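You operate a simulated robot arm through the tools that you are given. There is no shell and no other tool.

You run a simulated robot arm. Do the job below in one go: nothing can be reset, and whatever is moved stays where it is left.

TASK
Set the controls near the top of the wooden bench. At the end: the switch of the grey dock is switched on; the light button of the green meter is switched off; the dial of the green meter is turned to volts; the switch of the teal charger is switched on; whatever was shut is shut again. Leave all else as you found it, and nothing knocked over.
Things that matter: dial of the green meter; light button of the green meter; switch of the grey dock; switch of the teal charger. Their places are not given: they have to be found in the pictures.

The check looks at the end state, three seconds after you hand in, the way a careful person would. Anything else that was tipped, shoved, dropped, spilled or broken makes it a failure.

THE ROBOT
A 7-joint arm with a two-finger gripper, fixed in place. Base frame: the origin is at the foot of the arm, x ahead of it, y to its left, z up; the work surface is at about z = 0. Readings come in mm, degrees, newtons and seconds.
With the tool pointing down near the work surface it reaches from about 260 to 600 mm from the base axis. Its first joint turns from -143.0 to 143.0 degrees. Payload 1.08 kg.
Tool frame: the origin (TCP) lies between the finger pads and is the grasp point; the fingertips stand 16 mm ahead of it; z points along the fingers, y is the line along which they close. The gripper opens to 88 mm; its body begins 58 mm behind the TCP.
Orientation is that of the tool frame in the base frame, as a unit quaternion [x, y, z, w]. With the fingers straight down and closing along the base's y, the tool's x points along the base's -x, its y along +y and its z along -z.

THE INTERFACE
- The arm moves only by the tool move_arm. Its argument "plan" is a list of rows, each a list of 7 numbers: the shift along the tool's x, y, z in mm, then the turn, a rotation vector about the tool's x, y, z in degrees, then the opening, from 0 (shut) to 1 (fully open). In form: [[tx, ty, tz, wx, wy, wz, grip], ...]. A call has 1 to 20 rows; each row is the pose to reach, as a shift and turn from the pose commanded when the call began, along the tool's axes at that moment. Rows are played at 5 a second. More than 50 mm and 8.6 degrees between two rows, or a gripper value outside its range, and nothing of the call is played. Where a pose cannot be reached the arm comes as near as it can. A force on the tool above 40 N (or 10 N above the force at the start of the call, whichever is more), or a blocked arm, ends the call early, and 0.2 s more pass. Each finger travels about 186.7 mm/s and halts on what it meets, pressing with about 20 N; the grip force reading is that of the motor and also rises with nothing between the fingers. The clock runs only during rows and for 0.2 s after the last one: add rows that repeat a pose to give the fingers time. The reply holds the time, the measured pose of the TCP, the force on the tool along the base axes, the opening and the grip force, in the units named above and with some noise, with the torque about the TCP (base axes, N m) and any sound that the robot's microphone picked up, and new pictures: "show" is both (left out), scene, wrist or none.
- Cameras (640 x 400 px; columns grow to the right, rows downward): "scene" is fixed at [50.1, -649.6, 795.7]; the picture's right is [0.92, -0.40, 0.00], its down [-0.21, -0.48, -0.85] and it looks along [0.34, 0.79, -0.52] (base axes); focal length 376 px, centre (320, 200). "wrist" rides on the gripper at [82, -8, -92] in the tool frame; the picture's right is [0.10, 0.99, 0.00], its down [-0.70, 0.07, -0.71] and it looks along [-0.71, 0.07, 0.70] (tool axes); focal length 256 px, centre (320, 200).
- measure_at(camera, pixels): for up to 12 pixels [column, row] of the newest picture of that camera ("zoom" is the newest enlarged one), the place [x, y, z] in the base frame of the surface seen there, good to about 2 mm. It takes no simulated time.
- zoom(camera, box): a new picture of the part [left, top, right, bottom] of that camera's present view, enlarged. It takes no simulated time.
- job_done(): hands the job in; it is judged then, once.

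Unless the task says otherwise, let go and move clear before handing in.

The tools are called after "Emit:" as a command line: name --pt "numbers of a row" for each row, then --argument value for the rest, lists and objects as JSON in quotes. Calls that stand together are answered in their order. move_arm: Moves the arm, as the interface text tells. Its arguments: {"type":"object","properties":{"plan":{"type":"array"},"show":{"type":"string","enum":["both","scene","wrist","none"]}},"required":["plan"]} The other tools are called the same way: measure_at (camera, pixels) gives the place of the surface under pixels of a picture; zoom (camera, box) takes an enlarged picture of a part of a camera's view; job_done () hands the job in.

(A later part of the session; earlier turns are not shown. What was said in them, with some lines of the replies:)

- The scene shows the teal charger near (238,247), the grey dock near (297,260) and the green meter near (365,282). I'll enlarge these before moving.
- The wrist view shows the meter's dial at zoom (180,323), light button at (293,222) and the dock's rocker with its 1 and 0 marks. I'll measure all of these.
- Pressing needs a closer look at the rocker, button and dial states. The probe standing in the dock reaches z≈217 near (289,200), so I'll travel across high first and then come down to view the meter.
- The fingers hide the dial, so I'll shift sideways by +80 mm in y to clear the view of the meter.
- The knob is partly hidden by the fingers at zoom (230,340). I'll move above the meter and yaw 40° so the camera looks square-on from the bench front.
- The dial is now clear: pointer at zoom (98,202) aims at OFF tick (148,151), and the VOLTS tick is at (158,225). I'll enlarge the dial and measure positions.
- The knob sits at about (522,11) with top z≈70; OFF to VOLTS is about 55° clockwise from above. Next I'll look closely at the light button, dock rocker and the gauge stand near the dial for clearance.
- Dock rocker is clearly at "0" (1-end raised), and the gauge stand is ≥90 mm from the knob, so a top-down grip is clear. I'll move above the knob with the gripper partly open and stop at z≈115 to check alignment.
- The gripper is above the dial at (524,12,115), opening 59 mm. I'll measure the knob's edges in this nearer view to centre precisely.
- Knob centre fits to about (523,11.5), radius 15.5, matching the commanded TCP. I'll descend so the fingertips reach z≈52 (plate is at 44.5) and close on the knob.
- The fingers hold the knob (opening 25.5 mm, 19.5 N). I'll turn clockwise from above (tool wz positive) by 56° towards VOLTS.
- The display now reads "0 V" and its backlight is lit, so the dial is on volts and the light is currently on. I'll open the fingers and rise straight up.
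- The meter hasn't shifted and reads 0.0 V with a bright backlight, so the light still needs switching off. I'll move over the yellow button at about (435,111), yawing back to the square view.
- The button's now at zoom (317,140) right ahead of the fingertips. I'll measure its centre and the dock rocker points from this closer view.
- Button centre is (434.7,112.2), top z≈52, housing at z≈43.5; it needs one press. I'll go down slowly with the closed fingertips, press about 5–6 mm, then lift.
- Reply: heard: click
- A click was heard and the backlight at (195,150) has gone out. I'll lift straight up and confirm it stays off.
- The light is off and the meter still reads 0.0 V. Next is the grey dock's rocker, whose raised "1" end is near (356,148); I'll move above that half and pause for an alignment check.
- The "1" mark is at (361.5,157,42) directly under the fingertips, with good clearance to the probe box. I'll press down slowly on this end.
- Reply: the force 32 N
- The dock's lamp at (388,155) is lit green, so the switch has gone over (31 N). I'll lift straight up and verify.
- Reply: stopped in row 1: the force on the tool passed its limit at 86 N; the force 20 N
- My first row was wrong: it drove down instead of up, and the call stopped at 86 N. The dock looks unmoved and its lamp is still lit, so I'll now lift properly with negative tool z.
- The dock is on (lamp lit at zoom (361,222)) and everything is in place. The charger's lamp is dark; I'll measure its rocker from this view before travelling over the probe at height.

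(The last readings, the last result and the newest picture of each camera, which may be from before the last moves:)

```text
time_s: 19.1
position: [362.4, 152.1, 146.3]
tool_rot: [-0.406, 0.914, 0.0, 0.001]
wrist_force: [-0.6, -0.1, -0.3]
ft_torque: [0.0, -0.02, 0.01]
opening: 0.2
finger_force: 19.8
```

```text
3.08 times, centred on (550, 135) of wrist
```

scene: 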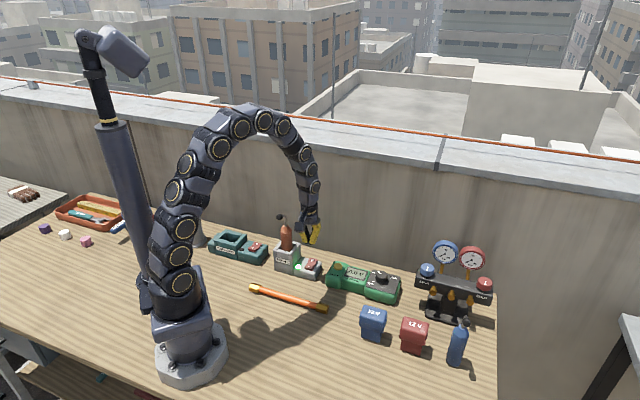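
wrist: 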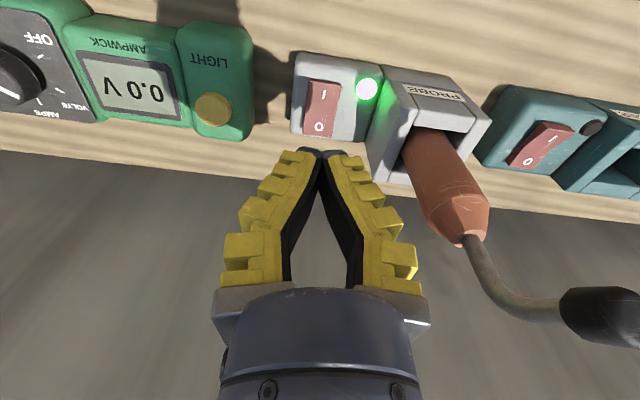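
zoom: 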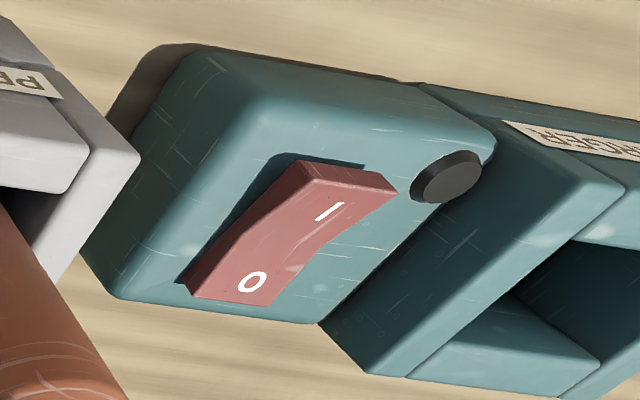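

The charger's rocker is off with its "1" end raised near (222,289,51). I'll measure nearby tall items (cup, lamp post) before planning the route.

Emit:
measure_at --camera "scene" --pixels '[[195, 228], [200, 242], [120, 200], [110, 120], [125, 55], [222, 240], [233, 234], [246, 240], [215, 238], [279, 217], [286, 222], [288, 235]]'

Emit:
zoom --camera "scene" --box '[60, 150, 300, 300]'

```text
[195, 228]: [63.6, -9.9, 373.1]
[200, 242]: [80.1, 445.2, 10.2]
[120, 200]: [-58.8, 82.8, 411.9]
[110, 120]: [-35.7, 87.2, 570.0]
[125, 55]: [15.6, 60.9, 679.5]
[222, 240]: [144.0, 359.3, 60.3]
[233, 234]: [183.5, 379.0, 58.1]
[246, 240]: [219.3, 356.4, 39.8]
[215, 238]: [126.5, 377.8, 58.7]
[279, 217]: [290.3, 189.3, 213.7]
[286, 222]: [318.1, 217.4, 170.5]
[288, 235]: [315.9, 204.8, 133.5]
```

```text
2.67 times, centred on (180, 225) of scene
```

zoom: 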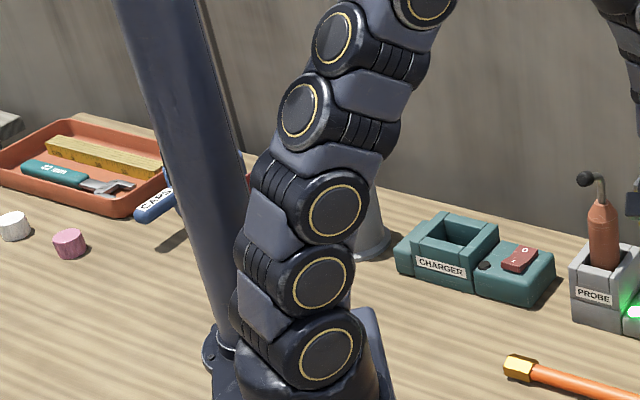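

Path plan: the probe's hook tip tops out near z≈220 and a lamp head sits near (16,61,680), so I'll cross at a moderate z≈283. I'll stop partway to check clearances.

Emit:
move_arm --pt "0 0 -45 0 0 0 0" --pt "0 0 -90 0 0 0 0" --pt "0 0 -135 0 0 0 0" --pt "-1.6 39 -135 0 0 0 0" --pt "-3.3 78 -135 0 0 0 0" --pt "-3.3 78 -135 0 0 0 0"

```text
time_s: 20.4
position: [305.8, 207.1, 281.2]
tool_rot: [-0.406, 0.914, 0.0, 0.001]
wrist_force: [0.4, 0.1, 1.4]
ft_torque: [0.0, 0.02, 0.01]
opening: 0.1
finger_force: 19.8
```

scene: 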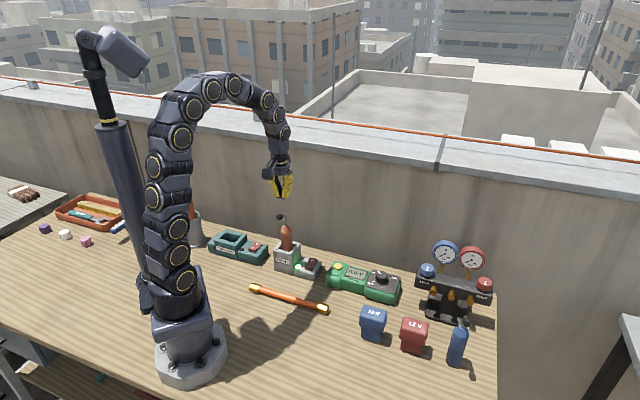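
wrist: 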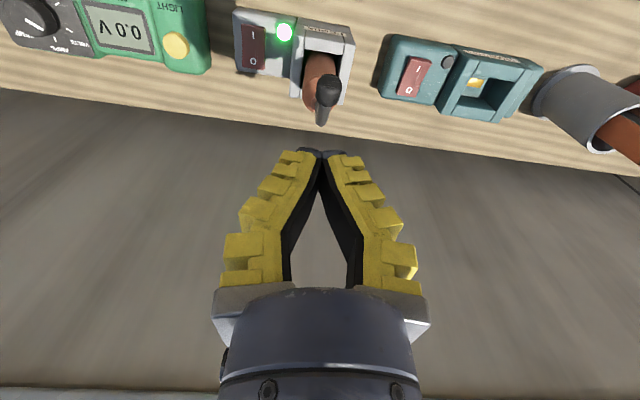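

Clear over the probe so far. Before swinging further left, I'll measure the arm's upper links against the lamp post.

Emit:
measure_at --camera "scene" --pixels '[[160, 105], [152, 140], [150, 165], [175, 95], [210, 80], [150, 190], [97, 80], [112, 125], [130, 200], [140, 60], [145, 70], [130, 240]]'

```text
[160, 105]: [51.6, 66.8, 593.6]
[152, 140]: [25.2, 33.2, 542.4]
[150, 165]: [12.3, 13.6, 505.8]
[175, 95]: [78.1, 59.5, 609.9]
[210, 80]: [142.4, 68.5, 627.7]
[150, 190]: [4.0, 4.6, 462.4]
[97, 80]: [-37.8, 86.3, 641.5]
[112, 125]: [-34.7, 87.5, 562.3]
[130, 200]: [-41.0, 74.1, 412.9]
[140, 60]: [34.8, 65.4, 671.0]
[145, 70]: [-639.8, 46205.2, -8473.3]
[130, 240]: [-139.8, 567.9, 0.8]
```

Lamp head bottom is about z≈650 while the arm's link there tops near 600, so there's room. I'll continue past the probe and then descend to z≈150 over the charger.

Emit:
move_arm --pt "-4 40 0 0 0 0 0" --pt "-8 80 5 0 0 0 0" --pt "-11 112 25 0 0 0 0" --pt "-11 112 65 0 0 0 0" --pt "-11 112 105 0 0 0 0" --pt "-11 112 125 0 0 0 0" --pt "-11 112 125 0 0 0 0"

Emit:
zoom --camera "wrist" --box '[240, 20, 460, 180]'

```text
time_s: 22.1
position: [231.2, 289.0, 158.9]
tool_rot: [-0.407, 0.913, 0.0, 0.0]
wrist_force: [-0.1, -0.6, 0.2]
ft_torque: [0.03, -0.03, 0.02]
opening: 0.0
finger_force: 20.2
```

scene: 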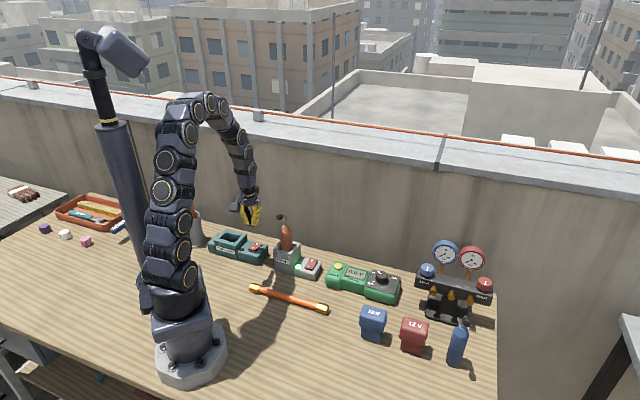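
wrist: 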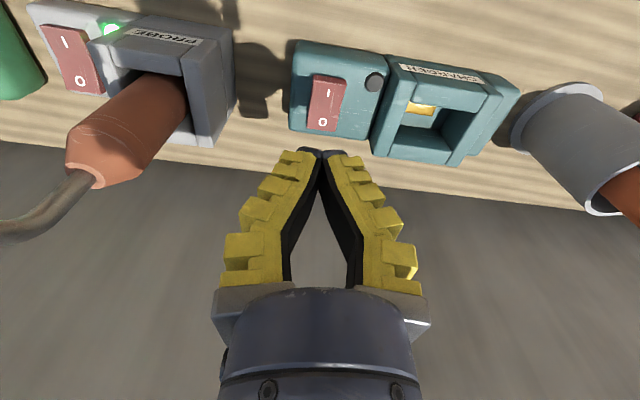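

```text
2.50 times, centred on (350, 100) of wrist
```

zoom: 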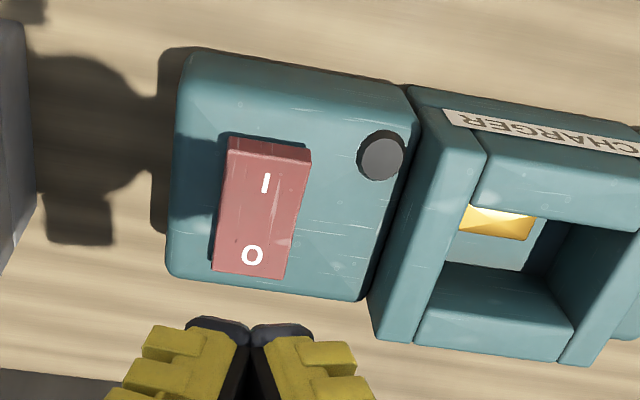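

Emit:
measure_at --camera "zoom" --pixels '[[232, 143], [308, 153], [270, 150], [265, 182], [252, 254], [215, 268], [285, 272], [258, 218], [300, 240], [195, 180], [420, 200], [480, 130]]'

```text
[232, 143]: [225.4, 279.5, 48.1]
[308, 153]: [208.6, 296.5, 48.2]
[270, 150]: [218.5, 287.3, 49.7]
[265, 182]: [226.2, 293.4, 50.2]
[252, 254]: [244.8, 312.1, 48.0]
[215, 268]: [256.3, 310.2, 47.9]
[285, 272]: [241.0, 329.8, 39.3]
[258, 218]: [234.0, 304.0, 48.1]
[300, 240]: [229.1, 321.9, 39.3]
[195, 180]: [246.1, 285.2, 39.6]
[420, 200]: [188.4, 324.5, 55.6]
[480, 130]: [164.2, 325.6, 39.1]
```

The charger's rocker "1" end is near (217–226, 288–293), with its surface at z≈50. I'll align over that half at about (223,293.5) and hover just above to check.

Emit:
move_arm --pt "2.4 8.3 20 0 0 2 0" --pt "2.4 8.3 50 0 0 3 0" --pt "2.4 8.3 72 0 0 3 0" --pt "2.4 8.3 72 0 0 3 0"

Emit:
zoom --camera "wrist" --box '[230, 60, 430, 200]'

Emit:
zoom --camera "scene" --box '[180, 180, 320, 290]'

```text
time_s: 23.1
position: [224.2, 295.9, 85.7]
tool_rot: [-0.384, 0.923, 0.0, 0.0]
wrist_force: [0.9, -0.7, 1.2]
ft_torque: [0.0, -0.02, 0.0]
opening: 0.0
finger_force: 20.3
```

scene: 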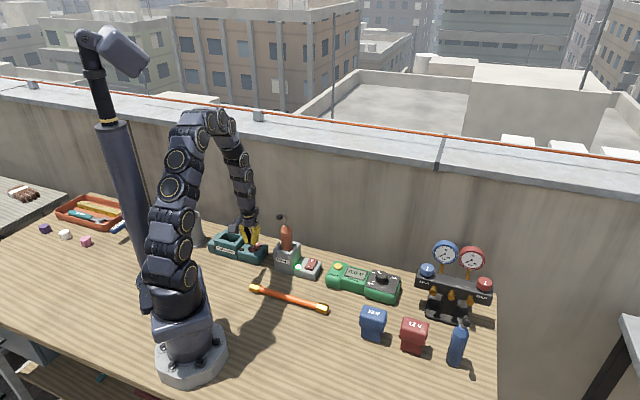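
wrist: 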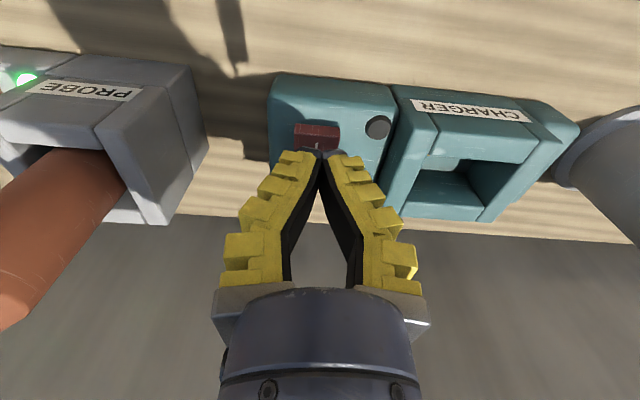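

```text
2.86 times, centred on (330, 130) of wrist
```

zoom: 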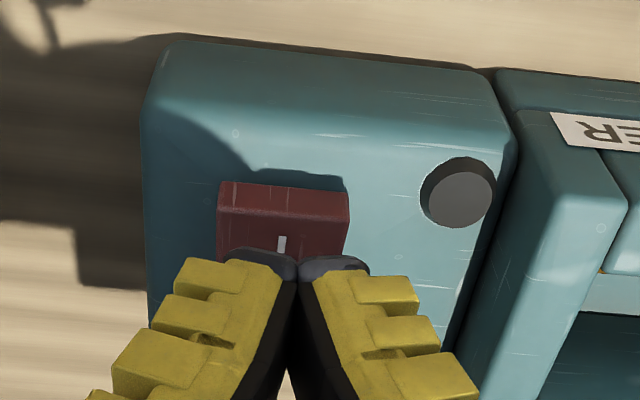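

```text
3.64 times, centred on (250, 235) of scene
```

zoom: 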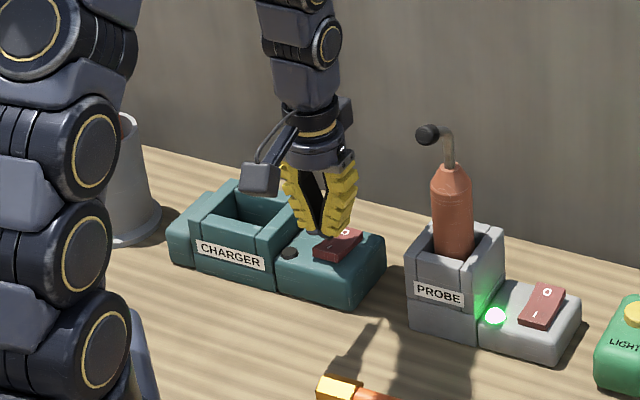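

Emit:
measure_at --camera "wrist" --pixels '[[317, 134], [317, 138], [296, 132], [338, 135], [317, 145], [300, 145], [310, 128]]'

```text
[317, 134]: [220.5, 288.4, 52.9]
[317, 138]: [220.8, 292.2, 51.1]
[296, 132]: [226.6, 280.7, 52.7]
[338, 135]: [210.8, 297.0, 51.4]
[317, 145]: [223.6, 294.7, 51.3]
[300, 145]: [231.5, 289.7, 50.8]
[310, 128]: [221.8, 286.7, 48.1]
```

The raised edge is centred at (218.7,288.9,52). I'll shift 2 mm outward and press down in small steps to about 5–6 mm past contact.

Emit:
move_arm --pt "2 -1 10 0 0 0 0" --pt "2 -1 16 0 0 0 0" --pt "2 -1 19 0 0 0 0" --pt "2 -1 21 0 0 0 0" --pt "2 -1 23 0 0 0 0"

```text
time_s: 24.3
position: [223.0, 292.6, 64.6]
tool_rot: [-0.382, 0.924, 0.0, 0.001]
wrist_force: [-2.9, -5.0, 16.7]
ft_torque: [0.04, -0.01, -0.04]
opening: 6.2
finger_force: 20.3
stopped in row 5: the force on the tool passed its limit at 44 N (the readings are from after the stop); the commanded pose is now the measured one
```

scene: 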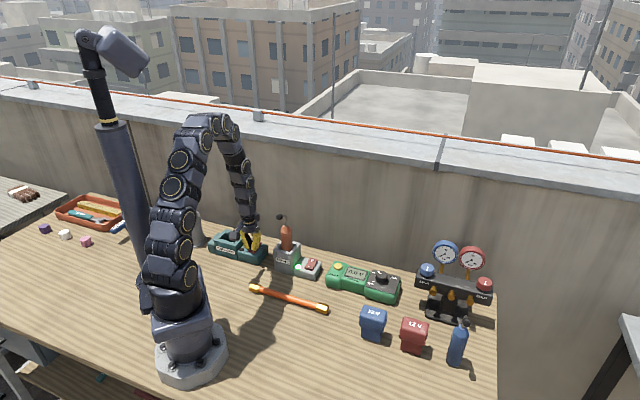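
wrist: 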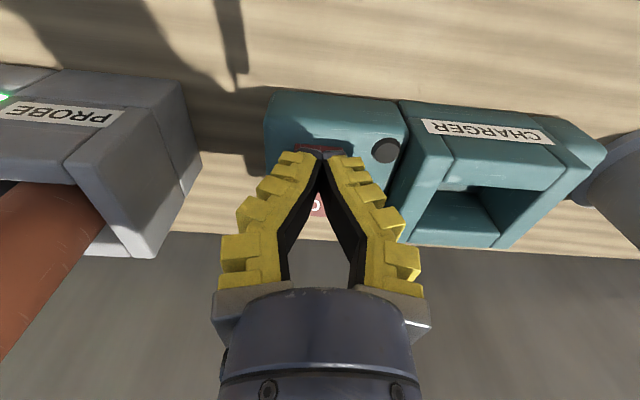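

The force limit stopped the press at 44 N, and the charger's lamp at (385,150) is dark. I'll lift (negative tool z) to look at the rocker's position.

Emit:
move_arm --pt "0 0 -6 0 0 0 0" --pt "0 0 -25 0 0 0 0" --pt "0 0 -60 0 0 0 0" --pt "0 0 -90 0 0 0 0" --pt "0 0 -90 0 0 0 0"

Emit:
zoom --camera "wrist" --box '[240, 20, 460, 180]'

```text
time_s: 25.5
position: [223.5, 291.9, 155.3]
tool_rot: [-0.383, 0.924, -0.001, 0.0]
wrist_force: [-0.8, -0.4, 0.1]
ft_torque: [-0.03, 0.02, 0.03]
opening: 0.2
finger_force: 19.9
```

scene: 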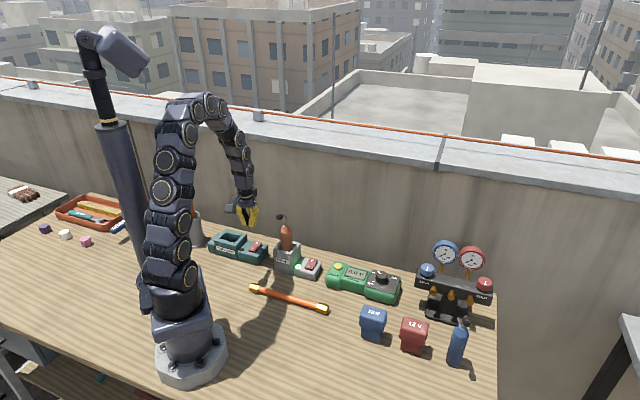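
wrist: 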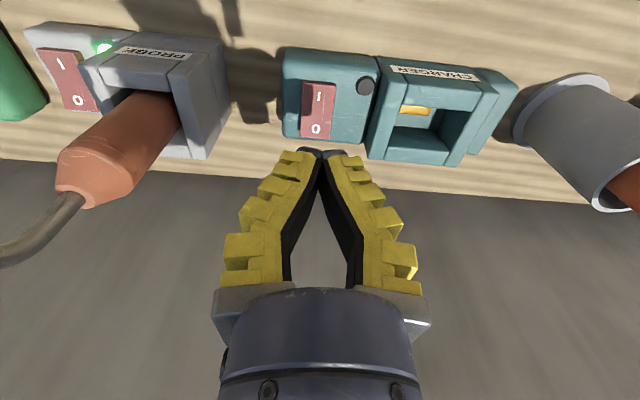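

```text
2.50 times, centred on (350, 100) of wrist
```

zoom: 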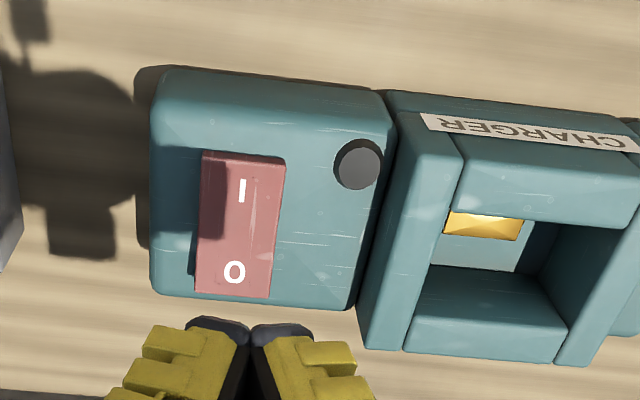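

The rocker now looks like the dock's "on" shape. I'll measure heights at both ends and compare with the dock's rocker.

Emit:
measure_at --camera "zoom" --pixels '[[215, 160], [270, 163], [243, 165], [242, 180], [242, 190], [238, 225], [234, 255], [233, 280], [232, 292], [210, 288], [262, 293], [265, 250]]'

Emit:
zoom --camera "scene" --box '[200, 220, 330, 290]'

```text
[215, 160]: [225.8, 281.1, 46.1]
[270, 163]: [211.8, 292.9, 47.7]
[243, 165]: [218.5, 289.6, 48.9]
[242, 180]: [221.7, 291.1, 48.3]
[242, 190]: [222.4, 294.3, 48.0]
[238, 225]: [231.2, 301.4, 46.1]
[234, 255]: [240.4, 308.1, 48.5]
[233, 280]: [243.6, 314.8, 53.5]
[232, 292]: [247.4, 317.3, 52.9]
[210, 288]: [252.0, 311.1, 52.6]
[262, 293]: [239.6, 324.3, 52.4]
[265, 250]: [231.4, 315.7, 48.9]
```

```text
4.92 times, centred on (265, 255) of scene
```

zoom: 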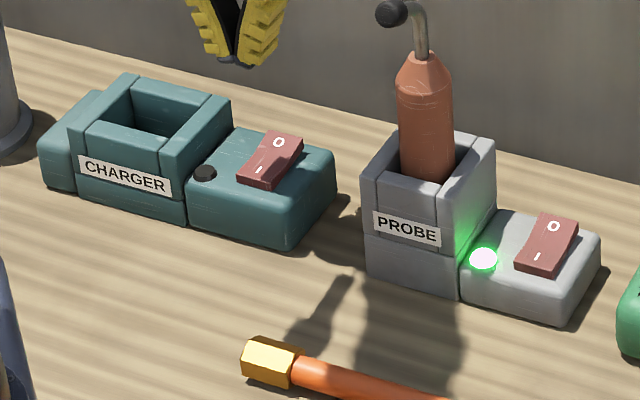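

The charger's "1" end is now down (z≈48) and "0" up (z≈53), so it is on; its slot is empty, which fits the lamp staying dark. I'll rise clear and do a final check against the starting picture.

Emit:
move_arm --pt "0 0 -40 0 0 0 0" --pt "0 0 -80 0 0 0 0" --pt "0 0 -100 0 0 0 0" --pt "0 0 -100 0 0 0 0.3" --pt "0 0 -100 0 0 0 0.3"

Emit:
zoom --camera "scene" --box '[190, 200, 420, 340]'

Emit:
zoom --camera "scene" --box '[320, 250, 410, 310]'

```text
time_s: 26.7
position: [222.5, 291.7, 254.6]
tool_rot: [-0.382, 0.924, 0.0, -0.001]
wrist_force: [-0.3, 0.0, -0.3]
ft_torque: [-0.01, -0.01, 0.02]
opening: 31.4
finger_force: 3.7
```

scene: 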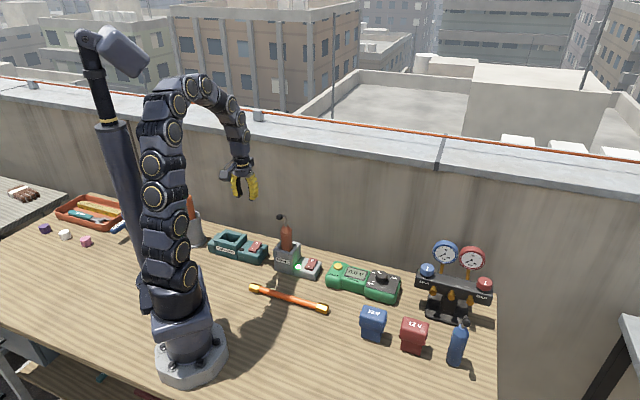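
wrist: 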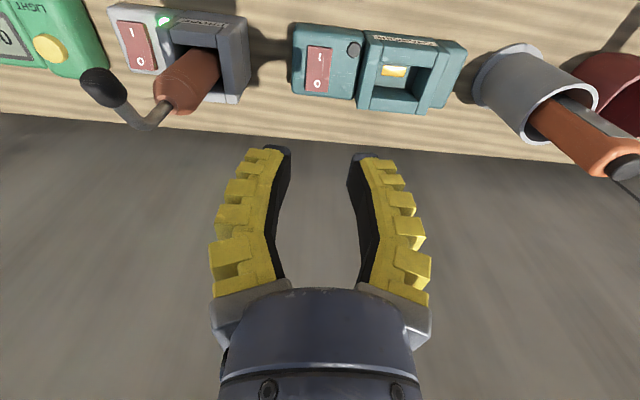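

```text
2.78 times, centred on (305, 270) of scene
```

zoom: 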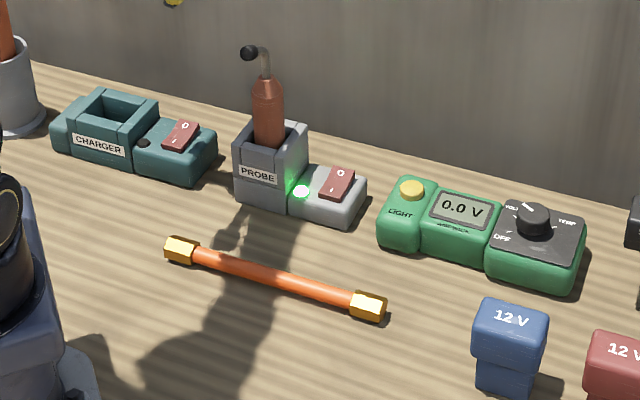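

```text
6.67 times, centred on (365, 280) of scene
```

zoom: 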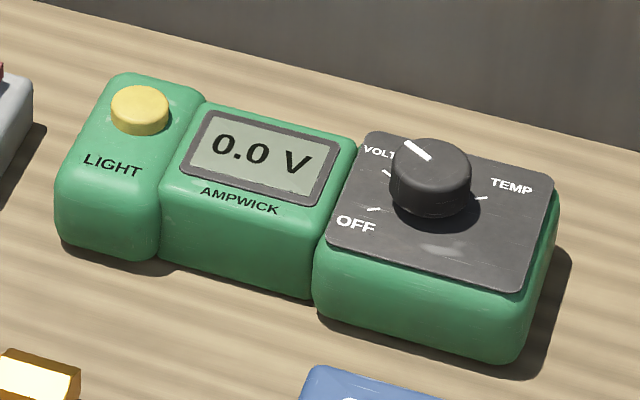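

All items sit where they did at the start. The dock lamp is lit, the meter reads 0.0 V with no backlight, the charger's "1" end is down, and the arm is clear. I'm handing in.

Emit:
job_done

```text
The job is handed in.
```

All four controls are set and the job is handed in; I haven't seen the verdict of the check.

- **Grey dock:** the switch is on, with the "1" end pressed and the lamp lit green.
- **Green meter, dial:** it is turned to volts and the display reads 0.0 V.
- **Green meter, light button:** it is off. The backlight went out on a single press and stayed out.
- **Teal charger:** the switch is on, with the "1" end down. Its lamp stayed dark, probably because its slot is empty, so I went by the switch position.

**Press on the dock:** after switching the dock on, I sent one move the wrong way and pressed down harder. It stopped at 86 N, above the 40 N limit. The dock did not shift or show damage in the pictures, and its lamp stayed lit.

In the final pictures the bench items were where they had been at the start and nothing was knocked over. I did not open or touch anything that was shut. The arm was raised clear before I handed in.
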